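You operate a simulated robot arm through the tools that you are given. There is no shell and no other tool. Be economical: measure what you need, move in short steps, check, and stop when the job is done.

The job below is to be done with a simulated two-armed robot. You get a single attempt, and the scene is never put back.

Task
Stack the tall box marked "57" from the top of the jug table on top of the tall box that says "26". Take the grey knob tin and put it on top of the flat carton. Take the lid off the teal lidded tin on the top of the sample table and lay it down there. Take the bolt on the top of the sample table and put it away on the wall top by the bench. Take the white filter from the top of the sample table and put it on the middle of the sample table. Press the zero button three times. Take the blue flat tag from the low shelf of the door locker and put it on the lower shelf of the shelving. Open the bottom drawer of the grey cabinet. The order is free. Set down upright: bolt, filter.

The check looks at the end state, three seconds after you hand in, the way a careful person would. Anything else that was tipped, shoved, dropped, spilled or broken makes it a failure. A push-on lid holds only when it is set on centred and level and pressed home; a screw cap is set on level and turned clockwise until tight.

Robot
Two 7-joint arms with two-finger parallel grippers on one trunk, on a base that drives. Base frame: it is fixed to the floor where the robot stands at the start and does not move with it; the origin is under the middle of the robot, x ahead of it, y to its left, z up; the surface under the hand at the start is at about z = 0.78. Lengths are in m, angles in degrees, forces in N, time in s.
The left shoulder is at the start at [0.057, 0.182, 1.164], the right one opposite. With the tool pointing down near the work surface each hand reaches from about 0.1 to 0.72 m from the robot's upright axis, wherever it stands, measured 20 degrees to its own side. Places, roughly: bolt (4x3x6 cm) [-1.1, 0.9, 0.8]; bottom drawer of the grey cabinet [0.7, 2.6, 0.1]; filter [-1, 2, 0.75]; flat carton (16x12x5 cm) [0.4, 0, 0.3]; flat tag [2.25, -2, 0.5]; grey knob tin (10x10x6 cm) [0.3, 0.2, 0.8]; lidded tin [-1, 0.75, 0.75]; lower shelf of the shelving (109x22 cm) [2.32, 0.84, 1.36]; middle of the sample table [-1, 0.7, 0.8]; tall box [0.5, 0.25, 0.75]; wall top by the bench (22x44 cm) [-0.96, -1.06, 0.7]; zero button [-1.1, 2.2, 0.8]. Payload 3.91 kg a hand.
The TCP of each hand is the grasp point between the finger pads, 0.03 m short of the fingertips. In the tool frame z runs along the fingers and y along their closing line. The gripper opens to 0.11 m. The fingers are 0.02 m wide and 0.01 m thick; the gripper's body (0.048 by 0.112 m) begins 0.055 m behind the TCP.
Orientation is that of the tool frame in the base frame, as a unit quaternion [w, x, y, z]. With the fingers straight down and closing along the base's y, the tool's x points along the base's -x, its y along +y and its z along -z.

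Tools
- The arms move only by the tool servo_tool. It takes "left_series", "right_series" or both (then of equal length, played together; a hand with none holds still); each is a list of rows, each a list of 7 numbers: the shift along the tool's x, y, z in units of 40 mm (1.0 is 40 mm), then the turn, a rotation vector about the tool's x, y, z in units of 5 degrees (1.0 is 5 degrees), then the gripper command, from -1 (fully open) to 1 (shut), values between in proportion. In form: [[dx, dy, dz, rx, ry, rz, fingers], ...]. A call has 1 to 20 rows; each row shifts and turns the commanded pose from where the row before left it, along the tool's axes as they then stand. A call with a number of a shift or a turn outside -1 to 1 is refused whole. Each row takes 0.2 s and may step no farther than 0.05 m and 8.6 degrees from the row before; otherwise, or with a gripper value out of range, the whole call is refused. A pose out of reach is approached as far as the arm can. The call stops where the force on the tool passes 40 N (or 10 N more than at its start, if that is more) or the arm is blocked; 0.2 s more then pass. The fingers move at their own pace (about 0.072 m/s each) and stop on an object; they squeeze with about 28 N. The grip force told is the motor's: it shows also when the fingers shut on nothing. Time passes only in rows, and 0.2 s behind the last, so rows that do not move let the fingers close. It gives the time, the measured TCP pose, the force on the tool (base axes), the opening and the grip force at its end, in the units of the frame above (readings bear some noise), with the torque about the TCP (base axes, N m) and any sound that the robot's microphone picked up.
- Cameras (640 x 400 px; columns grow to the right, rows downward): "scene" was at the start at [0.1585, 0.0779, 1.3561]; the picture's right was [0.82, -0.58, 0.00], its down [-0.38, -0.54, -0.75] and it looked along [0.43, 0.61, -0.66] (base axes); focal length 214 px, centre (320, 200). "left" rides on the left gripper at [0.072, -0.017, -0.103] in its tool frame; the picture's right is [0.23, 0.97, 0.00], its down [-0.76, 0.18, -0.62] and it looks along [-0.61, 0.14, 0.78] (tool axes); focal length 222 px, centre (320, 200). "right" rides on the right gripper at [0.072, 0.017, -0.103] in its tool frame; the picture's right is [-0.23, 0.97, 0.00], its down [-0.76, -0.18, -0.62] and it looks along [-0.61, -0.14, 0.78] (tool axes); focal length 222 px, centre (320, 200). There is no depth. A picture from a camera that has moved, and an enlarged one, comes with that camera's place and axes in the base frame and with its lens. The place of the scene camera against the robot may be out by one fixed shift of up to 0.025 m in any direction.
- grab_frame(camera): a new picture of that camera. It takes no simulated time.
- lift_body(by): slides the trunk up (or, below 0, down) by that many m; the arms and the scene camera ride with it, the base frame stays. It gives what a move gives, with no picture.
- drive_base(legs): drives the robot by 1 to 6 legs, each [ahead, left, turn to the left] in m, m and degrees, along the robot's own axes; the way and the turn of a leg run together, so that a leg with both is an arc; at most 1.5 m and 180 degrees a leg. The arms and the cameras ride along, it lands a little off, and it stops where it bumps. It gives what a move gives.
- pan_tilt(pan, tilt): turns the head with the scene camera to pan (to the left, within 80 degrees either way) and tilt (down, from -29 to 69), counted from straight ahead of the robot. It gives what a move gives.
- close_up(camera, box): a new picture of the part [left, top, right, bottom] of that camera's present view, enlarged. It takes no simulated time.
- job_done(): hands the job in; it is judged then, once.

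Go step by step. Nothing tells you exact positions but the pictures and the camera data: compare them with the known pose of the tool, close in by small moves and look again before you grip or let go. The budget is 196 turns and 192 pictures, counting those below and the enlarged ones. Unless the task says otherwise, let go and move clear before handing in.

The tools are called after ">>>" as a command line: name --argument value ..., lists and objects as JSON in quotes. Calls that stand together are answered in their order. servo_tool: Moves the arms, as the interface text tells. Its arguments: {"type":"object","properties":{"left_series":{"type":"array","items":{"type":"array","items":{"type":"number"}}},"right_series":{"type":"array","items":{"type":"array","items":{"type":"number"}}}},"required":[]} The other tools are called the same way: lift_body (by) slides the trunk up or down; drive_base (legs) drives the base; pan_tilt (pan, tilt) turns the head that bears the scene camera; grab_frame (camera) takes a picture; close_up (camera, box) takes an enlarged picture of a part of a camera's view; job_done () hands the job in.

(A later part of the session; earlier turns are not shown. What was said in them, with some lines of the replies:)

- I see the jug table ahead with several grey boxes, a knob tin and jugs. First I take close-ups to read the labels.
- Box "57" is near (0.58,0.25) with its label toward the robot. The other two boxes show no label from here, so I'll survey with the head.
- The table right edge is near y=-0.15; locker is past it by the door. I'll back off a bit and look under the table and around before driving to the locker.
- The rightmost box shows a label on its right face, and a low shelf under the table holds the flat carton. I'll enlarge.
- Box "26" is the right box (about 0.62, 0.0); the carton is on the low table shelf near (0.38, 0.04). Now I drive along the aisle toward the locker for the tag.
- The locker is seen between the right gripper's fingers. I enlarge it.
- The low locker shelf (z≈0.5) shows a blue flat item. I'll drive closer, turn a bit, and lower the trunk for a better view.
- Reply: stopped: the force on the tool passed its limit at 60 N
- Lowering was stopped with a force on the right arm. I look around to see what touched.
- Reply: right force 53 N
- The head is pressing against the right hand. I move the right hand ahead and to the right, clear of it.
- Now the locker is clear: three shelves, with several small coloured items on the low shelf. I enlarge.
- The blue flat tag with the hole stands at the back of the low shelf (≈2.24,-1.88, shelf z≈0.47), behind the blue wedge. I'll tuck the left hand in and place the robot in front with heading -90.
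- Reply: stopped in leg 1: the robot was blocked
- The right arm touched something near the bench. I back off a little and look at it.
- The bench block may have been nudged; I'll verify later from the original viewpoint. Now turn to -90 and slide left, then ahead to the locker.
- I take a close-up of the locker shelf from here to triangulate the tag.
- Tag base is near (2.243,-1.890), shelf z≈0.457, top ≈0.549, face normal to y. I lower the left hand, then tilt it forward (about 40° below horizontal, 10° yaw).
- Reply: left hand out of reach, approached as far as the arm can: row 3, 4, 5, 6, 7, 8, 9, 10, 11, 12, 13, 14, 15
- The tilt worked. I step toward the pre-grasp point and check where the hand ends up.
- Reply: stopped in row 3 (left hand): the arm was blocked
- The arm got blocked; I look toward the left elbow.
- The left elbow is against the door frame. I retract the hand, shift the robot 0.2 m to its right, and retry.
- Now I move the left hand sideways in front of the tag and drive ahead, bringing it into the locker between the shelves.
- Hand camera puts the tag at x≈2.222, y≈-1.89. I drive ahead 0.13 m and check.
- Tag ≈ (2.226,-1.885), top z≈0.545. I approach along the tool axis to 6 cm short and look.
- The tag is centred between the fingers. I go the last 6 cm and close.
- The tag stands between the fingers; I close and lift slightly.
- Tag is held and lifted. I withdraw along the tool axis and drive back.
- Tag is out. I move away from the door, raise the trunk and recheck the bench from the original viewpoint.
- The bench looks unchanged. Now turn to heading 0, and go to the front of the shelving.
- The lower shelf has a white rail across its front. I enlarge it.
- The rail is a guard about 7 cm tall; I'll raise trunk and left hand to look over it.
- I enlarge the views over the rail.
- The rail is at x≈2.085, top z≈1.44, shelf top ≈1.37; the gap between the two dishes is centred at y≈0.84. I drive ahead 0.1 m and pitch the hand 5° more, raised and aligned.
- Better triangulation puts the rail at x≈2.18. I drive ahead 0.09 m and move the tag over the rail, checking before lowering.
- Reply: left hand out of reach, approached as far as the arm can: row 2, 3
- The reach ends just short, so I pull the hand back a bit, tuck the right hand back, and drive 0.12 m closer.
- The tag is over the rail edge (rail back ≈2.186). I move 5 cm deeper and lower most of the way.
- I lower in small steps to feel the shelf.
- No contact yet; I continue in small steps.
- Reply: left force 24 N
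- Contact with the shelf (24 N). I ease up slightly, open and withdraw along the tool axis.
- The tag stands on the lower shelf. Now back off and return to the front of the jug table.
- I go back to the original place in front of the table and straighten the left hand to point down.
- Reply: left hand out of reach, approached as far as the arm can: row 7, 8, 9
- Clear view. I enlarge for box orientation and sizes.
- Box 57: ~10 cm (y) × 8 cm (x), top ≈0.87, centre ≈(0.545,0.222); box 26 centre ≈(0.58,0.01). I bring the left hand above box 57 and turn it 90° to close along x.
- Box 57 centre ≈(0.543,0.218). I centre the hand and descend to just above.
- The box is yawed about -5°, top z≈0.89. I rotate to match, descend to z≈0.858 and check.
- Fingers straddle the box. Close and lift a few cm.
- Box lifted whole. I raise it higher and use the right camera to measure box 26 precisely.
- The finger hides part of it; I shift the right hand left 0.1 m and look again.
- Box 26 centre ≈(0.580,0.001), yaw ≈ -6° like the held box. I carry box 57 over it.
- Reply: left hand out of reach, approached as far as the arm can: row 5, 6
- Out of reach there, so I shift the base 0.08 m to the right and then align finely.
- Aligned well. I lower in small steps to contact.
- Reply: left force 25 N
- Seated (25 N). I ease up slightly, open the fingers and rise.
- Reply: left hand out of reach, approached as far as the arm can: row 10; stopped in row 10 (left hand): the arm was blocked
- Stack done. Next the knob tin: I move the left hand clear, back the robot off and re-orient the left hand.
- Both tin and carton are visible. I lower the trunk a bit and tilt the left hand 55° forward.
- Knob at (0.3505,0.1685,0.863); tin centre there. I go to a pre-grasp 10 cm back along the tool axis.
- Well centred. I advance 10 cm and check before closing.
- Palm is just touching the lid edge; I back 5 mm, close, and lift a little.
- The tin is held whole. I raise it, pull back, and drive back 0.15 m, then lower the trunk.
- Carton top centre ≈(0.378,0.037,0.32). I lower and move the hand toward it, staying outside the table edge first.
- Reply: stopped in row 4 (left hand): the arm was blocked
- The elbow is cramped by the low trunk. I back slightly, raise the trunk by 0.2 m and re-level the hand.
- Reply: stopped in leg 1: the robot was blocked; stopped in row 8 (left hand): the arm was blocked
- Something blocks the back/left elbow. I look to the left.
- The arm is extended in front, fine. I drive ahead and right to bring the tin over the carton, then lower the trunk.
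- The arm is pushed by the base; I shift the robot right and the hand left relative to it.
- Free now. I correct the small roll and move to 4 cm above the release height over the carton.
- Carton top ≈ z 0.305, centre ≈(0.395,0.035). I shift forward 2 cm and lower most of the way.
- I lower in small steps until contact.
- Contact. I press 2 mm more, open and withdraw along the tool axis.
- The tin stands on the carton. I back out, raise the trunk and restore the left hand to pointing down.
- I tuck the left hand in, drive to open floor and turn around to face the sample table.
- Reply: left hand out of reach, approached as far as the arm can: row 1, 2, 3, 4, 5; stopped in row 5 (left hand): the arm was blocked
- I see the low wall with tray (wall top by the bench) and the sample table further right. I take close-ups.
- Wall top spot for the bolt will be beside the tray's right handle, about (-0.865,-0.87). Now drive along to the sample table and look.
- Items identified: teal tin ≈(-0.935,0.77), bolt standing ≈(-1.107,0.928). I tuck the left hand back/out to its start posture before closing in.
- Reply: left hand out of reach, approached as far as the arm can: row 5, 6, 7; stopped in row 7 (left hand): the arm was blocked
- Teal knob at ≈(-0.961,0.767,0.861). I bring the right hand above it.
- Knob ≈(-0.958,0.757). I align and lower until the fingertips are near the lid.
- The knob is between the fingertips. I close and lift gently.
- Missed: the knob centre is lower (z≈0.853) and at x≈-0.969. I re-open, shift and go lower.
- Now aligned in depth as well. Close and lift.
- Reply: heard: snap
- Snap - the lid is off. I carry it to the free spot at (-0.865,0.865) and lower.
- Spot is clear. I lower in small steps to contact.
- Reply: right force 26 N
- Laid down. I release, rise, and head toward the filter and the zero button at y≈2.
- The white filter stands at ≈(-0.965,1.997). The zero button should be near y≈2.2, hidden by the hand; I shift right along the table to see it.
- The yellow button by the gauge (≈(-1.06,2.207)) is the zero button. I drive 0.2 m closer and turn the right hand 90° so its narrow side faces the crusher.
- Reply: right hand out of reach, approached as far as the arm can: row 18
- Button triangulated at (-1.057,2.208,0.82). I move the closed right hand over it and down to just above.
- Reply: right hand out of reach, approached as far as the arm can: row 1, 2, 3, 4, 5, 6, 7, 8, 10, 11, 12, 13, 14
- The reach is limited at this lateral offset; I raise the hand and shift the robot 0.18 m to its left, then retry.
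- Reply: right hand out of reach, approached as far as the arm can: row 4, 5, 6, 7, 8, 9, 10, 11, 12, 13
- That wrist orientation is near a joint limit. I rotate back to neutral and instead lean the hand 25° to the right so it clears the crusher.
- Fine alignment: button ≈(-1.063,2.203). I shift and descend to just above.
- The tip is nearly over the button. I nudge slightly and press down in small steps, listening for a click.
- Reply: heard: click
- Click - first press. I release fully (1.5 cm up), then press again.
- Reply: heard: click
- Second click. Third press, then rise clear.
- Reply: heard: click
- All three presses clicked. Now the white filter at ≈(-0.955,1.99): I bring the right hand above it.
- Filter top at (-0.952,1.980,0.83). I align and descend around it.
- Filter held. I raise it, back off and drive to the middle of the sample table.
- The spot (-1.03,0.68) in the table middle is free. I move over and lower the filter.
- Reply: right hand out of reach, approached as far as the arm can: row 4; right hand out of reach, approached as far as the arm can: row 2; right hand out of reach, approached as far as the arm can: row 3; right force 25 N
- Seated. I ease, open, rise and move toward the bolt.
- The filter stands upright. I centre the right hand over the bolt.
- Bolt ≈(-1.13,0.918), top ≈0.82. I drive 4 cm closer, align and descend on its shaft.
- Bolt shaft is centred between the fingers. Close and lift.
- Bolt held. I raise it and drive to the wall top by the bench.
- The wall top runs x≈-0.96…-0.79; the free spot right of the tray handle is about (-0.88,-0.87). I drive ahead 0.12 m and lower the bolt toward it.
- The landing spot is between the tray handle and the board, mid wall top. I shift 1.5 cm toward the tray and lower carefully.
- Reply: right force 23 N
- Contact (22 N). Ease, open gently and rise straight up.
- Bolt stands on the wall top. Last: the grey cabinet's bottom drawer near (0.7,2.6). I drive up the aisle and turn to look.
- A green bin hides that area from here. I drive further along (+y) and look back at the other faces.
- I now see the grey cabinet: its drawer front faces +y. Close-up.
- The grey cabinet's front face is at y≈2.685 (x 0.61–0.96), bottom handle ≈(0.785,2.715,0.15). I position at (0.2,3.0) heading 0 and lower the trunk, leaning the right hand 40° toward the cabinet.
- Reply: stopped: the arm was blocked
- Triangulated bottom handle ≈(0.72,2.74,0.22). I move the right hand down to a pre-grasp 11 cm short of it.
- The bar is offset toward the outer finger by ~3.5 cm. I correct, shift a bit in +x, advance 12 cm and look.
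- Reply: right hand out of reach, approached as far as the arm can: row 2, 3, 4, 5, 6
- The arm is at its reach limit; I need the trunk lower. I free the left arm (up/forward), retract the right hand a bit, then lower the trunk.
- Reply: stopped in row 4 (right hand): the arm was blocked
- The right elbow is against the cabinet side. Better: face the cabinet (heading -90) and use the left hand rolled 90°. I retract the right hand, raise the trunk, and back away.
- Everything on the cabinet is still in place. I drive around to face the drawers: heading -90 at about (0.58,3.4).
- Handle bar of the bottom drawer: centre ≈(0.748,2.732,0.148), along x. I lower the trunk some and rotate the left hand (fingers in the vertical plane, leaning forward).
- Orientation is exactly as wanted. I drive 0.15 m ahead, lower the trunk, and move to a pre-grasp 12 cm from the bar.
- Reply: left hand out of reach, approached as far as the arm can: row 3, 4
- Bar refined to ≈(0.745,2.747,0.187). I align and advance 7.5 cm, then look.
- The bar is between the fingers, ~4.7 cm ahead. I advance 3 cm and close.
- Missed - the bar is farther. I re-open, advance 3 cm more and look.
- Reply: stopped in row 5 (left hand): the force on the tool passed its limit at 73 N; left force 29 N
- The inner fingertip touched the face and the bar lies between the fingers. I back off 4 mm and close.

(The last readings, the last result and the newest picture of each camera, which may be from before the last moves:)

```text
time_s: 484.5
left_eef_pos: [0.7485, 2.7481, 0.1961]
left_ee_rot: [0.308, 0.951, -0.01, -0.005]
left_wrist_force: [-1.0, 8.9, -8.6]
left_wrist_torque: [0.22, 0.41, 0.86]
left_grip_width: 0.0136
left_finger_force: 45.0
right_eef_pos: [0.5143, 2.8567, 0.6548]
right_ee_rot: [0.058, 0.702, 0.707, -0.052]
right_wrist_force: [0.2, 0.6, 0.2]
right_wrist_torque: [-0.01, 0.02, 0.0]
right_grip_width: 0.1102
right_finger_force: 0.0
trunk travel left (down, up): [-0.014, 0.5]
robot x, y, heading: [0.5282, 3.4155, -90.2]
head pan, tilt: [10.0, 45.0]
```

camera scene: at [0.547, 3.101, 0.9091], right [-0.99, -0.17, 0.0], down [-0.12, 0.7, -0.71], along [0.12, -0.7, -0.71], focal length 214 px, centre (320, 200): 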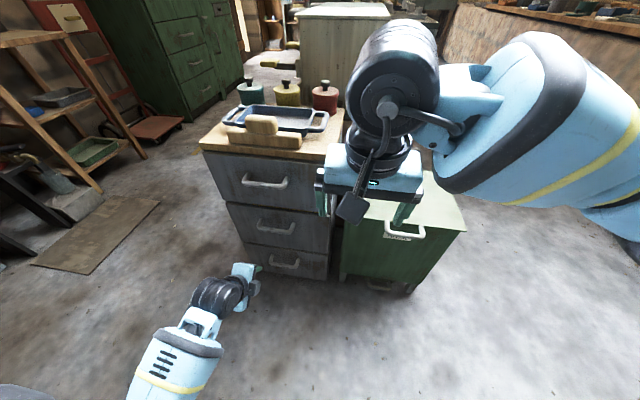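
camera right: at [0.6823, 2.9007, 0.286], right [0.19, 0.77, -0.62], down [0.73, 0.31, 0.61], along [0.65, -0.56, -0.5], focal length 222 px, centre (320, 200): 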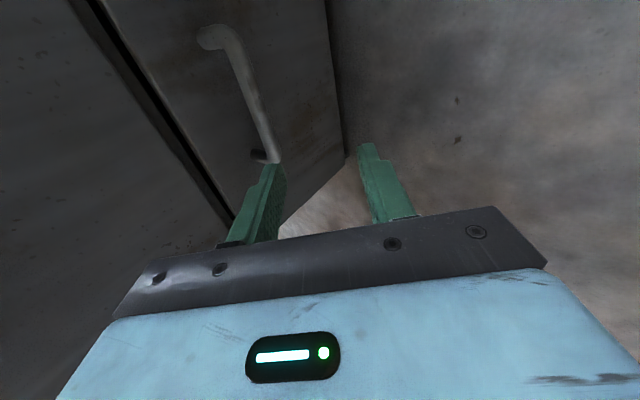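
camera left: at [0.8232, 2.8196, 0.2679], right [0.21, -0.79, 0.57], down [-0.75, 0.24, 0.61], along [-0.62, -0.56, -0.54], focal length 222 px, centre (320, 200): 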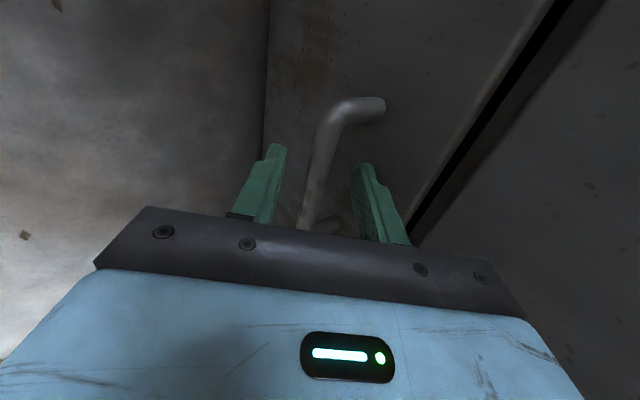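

The bar is gripped. I pull by driving back 0.1 m first.

>>> drive_base --legs '[[-0.1, 0, 0]]'

>>> close_up --camera "scene" --box '[190, 130, 370, 310]'

```text
time_s: 485.6
left_eef_pos: [0.7472, 2.8465, 0.1959]
left_ee_rot: [0.308, 0.951, -0.012, -0.007]
left_wrist_force: [-4.8, 0.4, -19.9]
left_wrist_torque: [0.25, 0.43, 0.77]
left_grip_width: 0.0136
left_finger_force: 45.2
right_eef_pos: [0.5145, 2.9544, 0.6543]
right_ee_rot: [0.056, 0.702, 0.708, -0.052]
right_wrist_force: [0.3, 0.3, 0.4]
right_wrist_torque: [-0.01, 0.01, 0.0]
right_grip_width: 0.1102
right_finger_force: 0.1
trunk travel left (down, up): [-0.014, 0.5]
robot x, y, heading: [0.5267, 3.5162, -89.9]
head pan, tilt: [10.0, 45.0]
```

```text
2.22 times, centred on (280, 220) of scene
camera zoom: at [0.5482, 3.199, 0.9085], right [-0.99, -0.17, 0.0], down [-0.12, 0.7, -0.71], along [0.12, -0.7, -0.71], focal length 477 px, centre (409, 156)
```

zoom: 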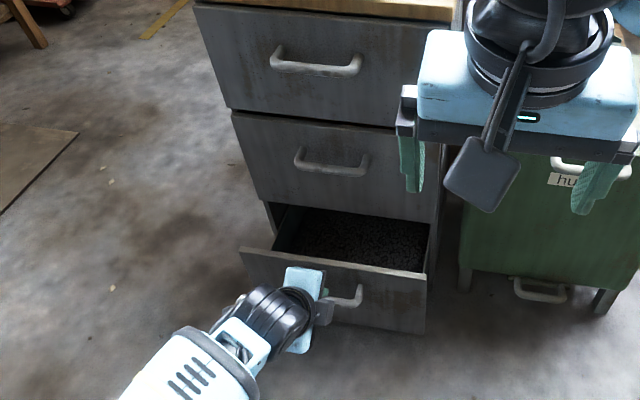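

The drawer is opening. I pull further.

>>> drive_base --legs '[[-0.12, 0, 0]]'

>>> close_up --camera "scene" --box '[190, 110, 370, 290]'

```text
time_s: 486.9
left_eef_pos: [0.7486, 2.95, 0.2021]
left_ee_rot: [0.318, 0.948, -0.009, -0.008]
left_wrist_force: [-1.2, -0.7, 0.9]
left_wrist_torque: [0.01, -0.18, 0.89]
left_grip_width: 0.0136
left_finger_force: 45.5
right_eef_pos: [0.5149, 3.0674, 0.656]
right_ee_rot: [0.058, 0.703, 0.707, -0.053]
right_wrist_force: [0.1, 0.0, 0.5]
right_wrist_torque: [-0.01, -0.02, 0.05]
right_grip_width: 0.1098
right_finger_force: 0.1
trunk travel left (down, up): [-0.014, 0.5]
robot x, y, heading: [0.5272, 3.6273, -90.0]
head pan, tilt: [10.0, 45.0]
stopped in leg 1: the force on the tool passed its limit at 98 N (the readings are from after the stop); the commanded pose is now the measured one
```

```text
2.22 times, centred on (280, 200) of scene
camera zoom: at [0.5478, 3.3113, 0.9091], right [-0.99, -0.17, 0.0], down [-0.12, 0.7, -0.71], along [0.12, -0.7, -0.71], focal length 477 px, centre (409, 200)
```

zoom: 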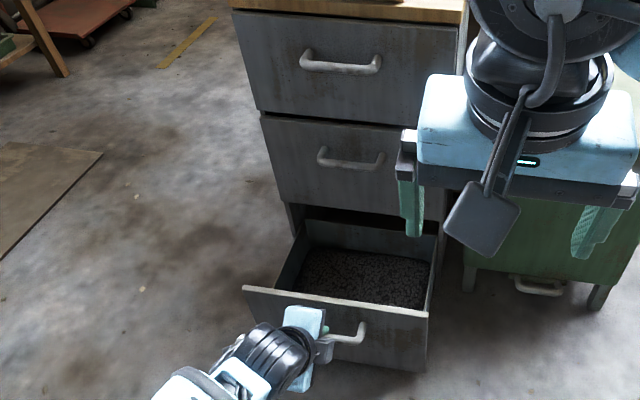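

The drawer reached its stop (about 20 cm open). I release and withdraw along the tool axis.

>>> servo_tool --left_series '[[0, 0, 0, 0, 0, 0, 0.6], [0, 0, 0, 0, 0, 0, 0.2], [0, 0, 0, 0, 0, 0, 0.1], [0, 0, -0.4, 0, 0, 0, 0.1], [0, 0, -0.8, 0, 0, 0, 0.1], [0, 0, -0.8, 0, 0, 0, 0.1], [0, 0, -0.8, 0, 0, 0, 0.1]]'

>>> drive_base --legs '[[-0.25, 0, 0]]'

>>> grab_frame --camera "scene"

```text
time_s: 488.5
left_eef_pos: [0.7522, 3.0176, 0.292]
left_ee_rot: [0.317, 0.948, -0.011, -0.008]
left_wrist_force: [0.2, 0.2, 0.5]
left_wrist_torque: [0.0, -0.03, 0.01]
left_grip_width: 0.0496
left_finger_force: 0.2
right_eef_pos: [0.5152, 3.0667, 0.6555]
right_ee_rot: [0.059, 0.702, 0.708, -0.052]
right_wrist_force: [-0.3, 0.5, -0.4]
right_wrist_torque: [0.0, 0.0, 0.03]
right_grip_width: 0.1102
right_finger_force: 0.0
trunk travel left (down, up): [-0.014, 0.5]
robot x, y, heading: [0.5259, 3.6254, -90.3]
head pan, tilt: [10.0, 45.0]
```

```text
time_s: 490.3
left_eef_pos: [0.7537, 3.2688, 0.2905]
left_ee_rot: [0.318, 0.948, -0.008, -0.007]
left_wrist_force: [0.0, 0.1, -0.4]
left_wrist_torque: [0.02, 0.02, 0.0]
left_grip_width: 0.0494
left_finger_force: 0.1
right_eef_pos: [0.5162, 3.3189, 0.656]
right_ee_rot: [0.058, 0.702, 0.708, -0.052]
right_wrist_force: [-0.2, 0.0, 0.6]
right_wrist_torque: [0.0, -0.03, 0.0]
right_grip_width: 0.1101
right_finger_force: 0.1
trunk travel left (down, up): [-0.014, 0.5]
robot x, y, heading: [0.5254, 3.8803, -90.0]
head pan, tilt: [10.0, 45.0]
```

```text
9 pictures are left
camera scene: at [0.5493, 3.5632, 0.9091], right [-0.98, -0.17, 0.0], down [-0.12, 0.7, -0.71], along [0.12, -0.7, -0.71], focal length 214 px, centre (320, 200)
```

scene: 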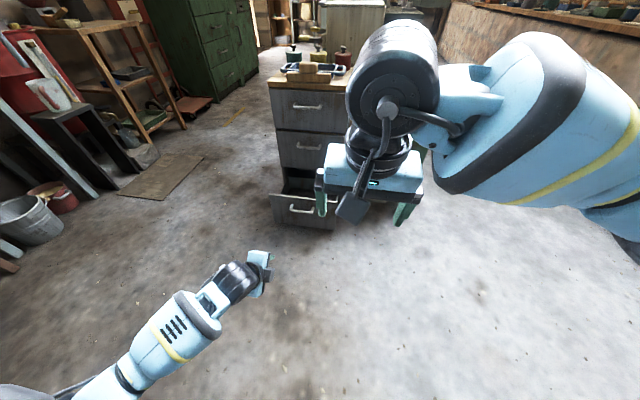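

The bottom drawer is open, the cabinet's tins are still upright, and both hands are empty and clear. Everything on the list is done, so I hand in.

>>> job_done

```text
The job is handed in.
```

I handed the job in with every item on the list done; I have not seen the check's verdict.

- **Boxes:** "57" is stacked on top of "26" on the jug table.
- **Grey knob tin:** it stands on the flat carton on the jug table's low shelf.
- **Teal tin:** the lid is off and laid on the sample table.
- **Bolt:** it stands upright on the wall top by the bench, just right of the tray handle.
- **White filter:** it stands upright in the middle of the sample table.
- **Zero button:** pressed three times, with a click heard each time.
- **Blue flat tag:** it stands on the lower shelf of the shelving, behind the front rail.
- **Grey cabinet:** the bottom drawer is open about 20 cm, to its stop.

**Contacts along the way:** the robot's arms touched or were blocked several times, at the bench, the door frame and beside the grey cabinet. The bench looked unchanged from the original viewpoint and the cabinet had not visibly shifted. I did not check the door frame separately, and I did not revisit the earlier spots just before handing in.
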